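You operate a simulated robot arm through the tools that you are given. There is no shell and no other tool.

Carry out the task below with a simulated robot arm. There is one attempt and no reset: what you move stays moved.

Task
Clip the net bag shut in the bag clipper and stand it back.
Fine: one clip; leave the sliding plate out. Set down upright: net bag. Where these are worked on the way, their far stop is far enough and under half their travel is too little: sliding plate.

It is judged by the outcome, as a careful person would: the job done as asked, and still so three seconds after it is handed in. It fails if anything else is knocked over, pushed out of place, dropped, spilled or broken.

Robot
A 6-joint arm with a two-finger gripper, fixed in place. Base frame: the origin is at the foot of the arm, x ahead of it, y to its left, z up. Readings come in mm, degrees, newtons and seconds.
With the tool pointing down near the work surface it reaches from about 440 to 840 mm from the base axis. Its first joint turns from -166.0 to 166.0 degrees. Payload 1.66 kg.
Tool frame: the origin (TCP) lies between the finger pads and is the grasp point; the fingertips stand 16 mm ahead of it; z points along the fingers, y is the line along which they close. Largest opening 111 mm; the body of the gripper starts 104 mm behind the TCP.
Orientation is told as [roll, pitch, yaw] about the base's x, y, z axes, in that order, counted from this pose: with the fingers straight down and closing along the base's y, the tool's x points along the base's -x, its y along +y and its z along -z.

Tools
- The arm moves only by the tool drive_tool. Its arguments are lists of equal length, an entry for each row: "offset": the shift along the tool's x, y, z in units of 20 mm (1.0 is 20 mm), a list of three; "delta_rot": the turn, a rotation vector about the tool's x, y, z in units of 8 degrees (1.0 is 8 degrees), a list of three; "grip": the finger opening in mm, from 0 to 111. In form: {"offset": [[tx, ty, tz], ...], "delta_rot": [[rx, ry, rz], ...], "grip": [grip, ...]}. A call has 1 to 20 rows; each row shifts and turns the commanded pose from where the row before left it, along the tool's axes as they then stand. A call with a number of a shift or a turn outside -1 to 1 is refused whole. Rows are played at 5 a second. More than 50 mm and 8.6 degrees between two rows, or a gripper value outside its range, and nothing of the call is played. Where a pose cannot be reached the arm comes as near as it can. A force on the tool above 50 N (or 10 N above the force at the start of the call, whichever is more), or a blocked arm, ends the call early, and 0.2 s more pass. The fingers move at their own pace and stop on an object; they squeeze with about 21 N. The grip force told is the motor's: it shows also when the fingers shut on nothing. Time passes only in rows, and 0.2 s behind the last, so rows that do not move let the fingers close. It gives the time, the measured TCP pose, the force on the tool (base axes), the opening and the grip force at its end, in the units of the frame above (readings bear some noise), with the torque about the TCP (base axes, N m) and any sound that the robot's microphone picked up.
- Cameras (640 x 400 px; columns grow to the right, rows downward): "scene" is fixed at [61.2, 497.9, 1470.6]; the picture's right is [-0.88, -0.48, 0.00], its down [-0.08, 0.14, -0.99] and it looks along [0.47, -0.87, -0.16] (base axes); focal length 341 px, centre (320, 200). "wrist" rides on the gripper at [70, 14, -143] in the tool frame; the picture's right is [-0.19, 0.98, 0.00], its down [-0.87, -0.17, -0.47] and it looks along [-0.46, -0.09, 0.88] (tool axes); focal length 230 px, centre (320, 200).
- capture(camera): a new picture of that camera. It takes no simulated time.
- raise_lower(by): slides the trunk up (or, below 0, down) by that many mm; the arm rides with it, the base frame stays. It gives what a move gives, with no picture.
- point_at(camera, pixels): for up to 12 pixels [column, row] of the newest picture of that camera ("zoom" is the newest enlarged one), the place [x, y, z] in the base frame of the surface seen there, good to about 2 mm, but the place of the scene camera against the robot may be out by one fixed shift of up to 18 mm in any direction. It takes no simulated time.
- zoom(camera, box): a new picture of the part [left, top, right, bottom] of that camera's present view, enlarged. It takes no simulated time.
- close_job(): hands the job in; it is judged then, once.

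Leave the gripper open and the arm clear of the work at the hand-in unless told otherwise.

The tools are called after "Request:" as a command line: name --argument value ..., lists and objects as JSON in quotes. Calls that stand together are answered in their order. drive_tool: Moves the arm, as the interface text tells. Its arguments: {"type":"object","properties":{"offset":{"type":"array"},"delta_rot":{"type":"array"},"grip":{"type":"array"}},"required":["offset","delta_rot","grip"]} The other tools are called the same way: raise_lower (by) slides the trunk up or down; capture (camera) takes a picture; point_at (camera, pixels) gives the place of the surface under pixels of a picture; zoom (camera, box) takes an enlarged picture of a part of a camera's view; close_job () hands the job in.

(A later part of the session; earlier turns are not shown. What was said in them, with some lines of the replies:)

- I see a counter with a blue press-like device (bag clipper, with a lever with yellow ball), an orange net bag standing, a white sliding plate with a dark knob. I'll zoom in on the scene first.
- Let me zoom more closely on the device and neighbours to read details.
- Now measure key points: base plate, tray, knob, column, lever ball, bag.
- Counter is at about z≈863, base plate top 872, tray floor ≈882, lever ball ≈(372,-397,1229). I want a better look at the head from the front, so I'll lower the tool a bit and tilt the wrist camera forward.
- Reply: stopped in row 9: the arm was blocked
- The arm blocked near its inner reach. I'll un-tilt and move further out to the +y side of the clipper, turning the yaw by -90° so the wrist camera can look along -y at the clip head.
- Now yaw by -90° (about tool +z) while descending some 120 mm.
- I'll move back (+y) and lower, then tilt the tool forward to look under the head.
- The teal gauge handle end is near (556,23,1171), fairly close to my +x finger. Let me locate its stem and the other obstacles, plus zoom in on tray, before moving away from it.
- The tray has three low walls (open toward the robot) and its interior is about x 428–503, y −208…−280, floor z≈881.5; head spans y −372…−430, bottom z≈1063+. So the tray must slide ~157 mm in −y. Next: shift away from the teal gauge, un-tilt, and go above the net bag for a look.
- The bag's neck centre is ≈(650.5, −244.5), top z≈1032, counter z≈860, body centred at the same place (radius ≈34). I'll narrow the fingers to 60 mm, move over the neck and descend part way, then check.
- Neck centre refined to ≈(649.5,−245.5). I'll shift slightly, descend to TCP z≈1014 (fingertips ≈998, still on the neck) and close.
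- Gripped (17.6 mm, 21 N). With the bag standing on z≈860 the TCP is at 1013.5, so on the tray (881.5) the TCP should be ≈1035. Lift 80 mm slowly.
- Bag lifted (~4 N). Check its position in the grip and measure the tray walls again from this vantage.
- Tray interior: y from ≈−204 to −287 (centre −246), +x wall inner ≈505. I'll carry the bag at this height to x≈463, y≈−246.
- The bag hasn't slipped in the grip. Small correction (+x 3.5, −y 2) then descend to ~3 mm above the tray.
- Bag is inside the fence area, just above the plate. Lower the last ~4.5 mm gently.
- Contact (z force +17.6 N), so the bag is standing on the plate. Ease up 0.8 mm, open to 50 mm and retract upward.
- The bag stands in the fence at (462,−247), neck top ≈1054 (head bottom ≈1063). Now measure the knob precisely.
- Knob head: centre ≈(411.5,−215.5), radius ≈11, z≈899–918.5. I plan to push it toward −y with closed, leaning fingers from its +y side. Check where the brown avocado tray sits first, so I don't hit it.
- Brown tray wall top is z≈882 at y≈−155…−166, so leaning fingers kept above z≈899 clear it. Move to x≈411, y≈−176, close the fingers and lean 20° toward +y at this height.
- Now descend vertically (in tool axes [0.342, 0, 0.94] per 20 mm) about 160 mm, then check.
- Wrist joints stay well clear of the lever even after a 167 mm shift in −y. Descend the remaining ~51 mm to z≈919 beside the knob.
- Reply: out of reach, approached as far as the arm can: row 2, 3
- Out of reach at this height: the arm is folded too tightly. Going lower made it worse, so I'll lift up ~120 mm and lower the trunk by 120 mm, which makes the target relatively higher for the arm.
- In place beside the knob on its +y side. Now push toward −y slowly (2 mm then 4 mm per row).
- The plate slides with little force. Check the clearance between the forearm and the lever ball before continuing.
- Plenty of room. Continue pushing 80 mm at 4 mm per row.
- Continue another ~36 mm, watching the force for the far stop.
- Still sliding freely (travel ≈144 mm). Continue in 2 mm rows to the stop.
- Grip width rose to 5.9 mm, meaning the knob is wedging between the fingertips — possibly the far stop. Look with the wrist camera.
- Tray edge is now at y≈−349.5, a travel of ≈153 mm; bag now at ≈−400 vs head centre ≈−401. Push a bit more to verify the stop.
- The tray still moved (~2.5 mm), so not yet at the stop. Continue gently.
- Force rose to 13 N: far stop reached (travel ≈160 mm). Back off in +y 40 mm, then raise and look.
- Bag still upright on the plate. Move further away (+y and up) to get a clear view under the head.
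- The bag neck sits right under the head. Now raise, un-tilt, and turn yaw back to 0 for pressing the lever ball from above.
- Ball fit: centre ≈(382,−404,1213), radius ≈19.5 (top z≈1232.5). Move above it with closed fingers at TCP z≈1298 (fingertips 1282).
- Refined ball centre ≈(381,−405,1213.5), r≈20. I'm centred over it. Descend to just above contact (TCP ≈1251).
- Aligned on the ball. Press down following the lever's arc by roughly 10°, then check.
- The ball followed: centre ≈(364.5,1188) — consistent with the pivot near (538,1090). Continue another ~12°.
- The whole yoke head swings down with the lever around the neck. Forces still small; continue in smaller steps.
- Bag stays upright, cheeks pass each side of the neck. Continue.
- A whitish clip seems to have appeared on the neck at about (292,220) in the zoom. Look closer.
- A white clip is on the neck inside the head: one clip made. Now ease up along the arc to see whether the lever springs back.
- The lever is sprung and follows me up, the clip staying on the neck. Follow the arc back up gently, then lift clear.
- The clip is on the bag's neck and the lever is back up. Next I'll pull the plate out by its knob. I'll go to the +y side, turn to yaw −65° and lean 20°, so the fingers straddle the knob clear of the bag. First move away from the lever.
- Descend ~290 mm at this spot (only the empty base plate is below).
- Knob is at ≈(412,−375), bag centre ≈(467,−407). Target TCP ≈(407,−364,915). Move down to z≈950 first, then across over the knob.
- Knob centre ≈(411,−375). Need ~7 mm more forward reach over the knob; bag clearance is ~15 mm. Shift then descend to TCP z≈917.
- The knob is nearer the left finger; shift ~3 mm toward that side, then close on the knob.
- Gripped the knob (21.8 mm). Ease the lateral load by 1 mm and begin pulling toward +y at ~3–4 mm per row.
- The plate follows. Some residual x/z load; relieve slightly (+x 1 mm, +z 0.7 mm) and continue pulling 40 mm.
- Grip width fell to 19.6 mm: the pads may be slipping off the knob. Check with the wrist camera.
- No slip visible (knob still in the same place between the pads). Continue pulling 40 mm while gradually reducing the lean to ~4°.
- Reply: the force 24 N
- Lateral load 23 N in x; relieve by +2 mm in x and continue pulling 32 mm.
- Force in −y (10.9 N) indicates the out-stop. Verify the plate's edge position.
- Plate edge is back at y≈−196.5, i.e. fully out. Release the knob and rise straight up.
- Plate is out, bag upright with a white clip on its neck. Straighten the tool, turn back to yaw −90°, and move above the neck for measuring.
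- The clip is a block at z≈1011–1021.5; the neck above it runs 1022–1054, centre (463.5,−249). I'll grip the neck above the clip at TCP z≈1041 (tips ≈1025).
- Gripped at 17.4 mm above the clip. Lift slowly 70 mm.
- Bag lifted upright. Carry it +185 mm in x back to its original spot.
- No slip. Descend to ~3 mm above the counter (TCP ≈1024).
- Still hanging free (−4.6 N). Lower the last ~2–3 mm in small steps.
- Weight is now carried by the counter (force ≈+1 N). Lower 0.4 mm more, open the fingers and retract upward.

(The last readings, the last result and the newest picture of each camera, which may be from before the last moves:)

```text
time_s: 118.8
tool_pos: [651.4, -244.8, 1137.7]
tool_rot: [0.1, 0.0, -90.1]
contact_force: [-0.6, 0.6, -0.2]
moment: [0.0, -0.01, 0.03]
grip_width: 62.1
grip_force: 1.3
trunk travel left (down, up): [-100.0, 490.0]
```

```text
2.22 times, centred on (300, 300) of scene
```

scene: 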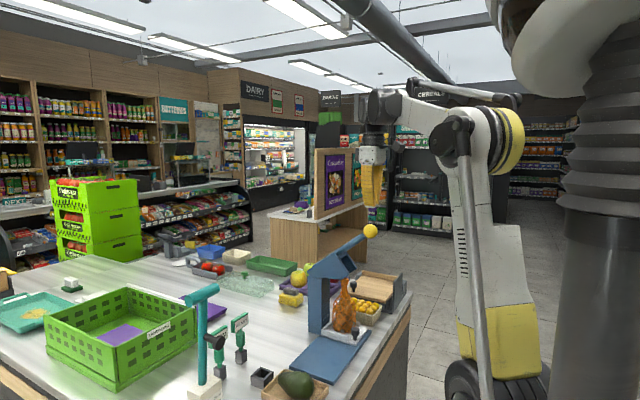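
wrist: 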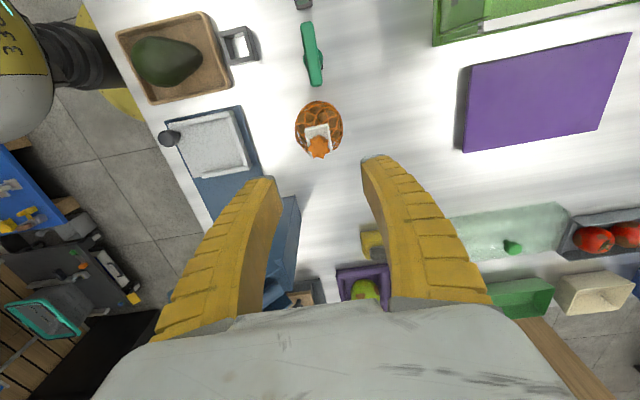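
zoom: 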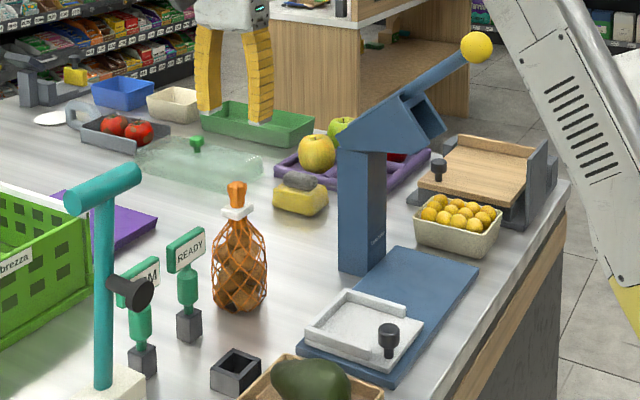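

The bag stands where it was, clipped; the plate is out; the lever is up. Verify position, then raise the arm clear.

Request:
zoom --camera "wrist" --box '[280, 90, 370, 180]'

Request:
point_at --camera "wrist" --pixels '[[318, 145], [318, 152], [311, 148], [326, 147], [298, 125], [341, 125], [320, 103]]'

Request:
drive_tool --offset '[[0, 0, -1], [0, 0, -1], [0, 0, -1], [0, 0, -1], [0, 0, -1], [0, 0, -1], [0, 0, -1], [0, 0, -1], [0, -1, -1], [0, -1, -1], [0, -1, 0], [0, -1, 0], [0, -1, 0], [0, 0, 0]]' --delta_rot '[[0, 0, 0], [0, 0, 0], [0, 0, 0], [0, 0, 0], [0, 0, 0], [0, 0, 0], [0, 0, 0], [0, 0, 0], [0, 0, 0], [0, 0, 0], [0, 0, 0], [0, 0, 0], [0, 0, 0], [0, 0, 0]]' --grip '[80, 100, 110, 110, 110, 110, 110, 110, 110, 110, 110, 110, 110, 110]'

Request:
capture --camera "wrist"

Request:
capture --camera "scene"

```text
4.44 times, centred on (325, 135) of wrist
```

zoom: 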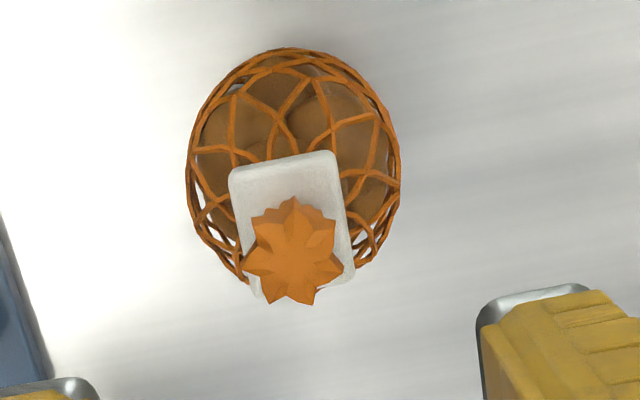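

```text
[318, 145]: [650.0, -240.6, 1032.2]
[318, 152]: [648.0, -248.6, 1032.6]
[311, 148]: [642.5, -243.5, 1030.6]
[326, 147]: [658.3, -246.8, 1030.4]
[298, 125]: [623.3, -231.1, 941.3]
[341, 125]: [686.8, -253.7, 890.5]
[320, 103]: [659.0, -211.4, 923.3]
```

```text
time_s: 121.8
tool_pos: [548.9, -247.0, 1338.1]
tool_rot: [0.0, 0.0, -90.1]
contact_force: [-0.6, 0.0, 0.4]
moment: [-0.05, -0.02, 0.01]
grip_width: 110.3
grip_force: 0.1
trunk travel left (down, up): [-100.0, 490.0]
```

```text
taken
```

wrist: 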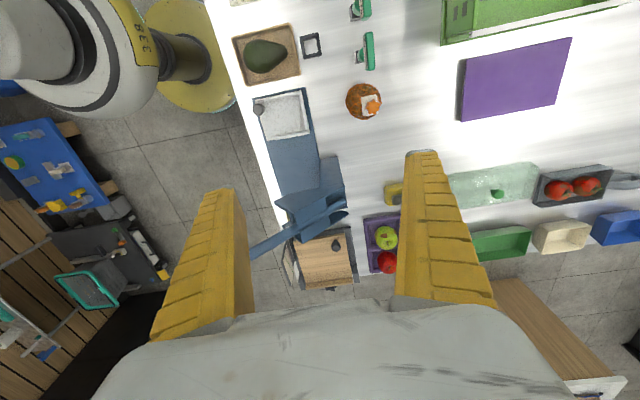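

```text
taken
```

scene: 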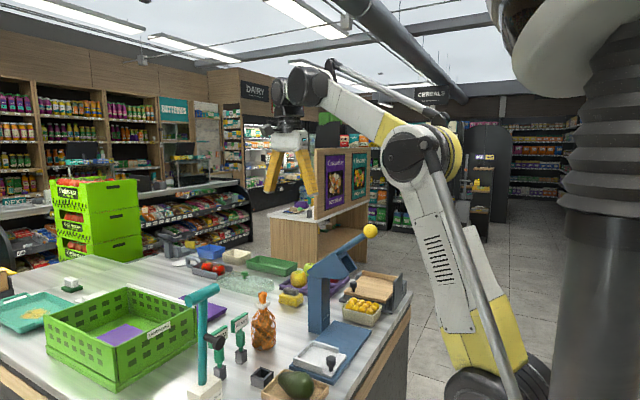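

The bag stands upright at (650,−245) with one clip on its neck. The plate is out at its stop and the lever is back up. Nothing else on the counter looks moved. The gripper is open and the arm is well above the work. Handing in.

Request:
close_job

```text
The job is handed in.
```

The net bag is clipped shut with one clip. It stands upright back where it was, within a couple of millimetres of its starting position.

- **Sliding plate:** I pushed it in to its far stop for the clip, about 160 mm. Then I pulled it back out to its stop, and I left it out.
- **Lever:** I pressed it once, the white clip appeared on the neck, and the lever sprang back up.
- **Surroundings:** The last pictures show nothing else on the counter moved or knocked over.
- **Arm:** The gripper is open and the arm is raised well clear. The trunk is still 100 mm lower than at the start; I lowered it to reach the plate's knob.

The job has been handed in, but I haven't seen a verdict.
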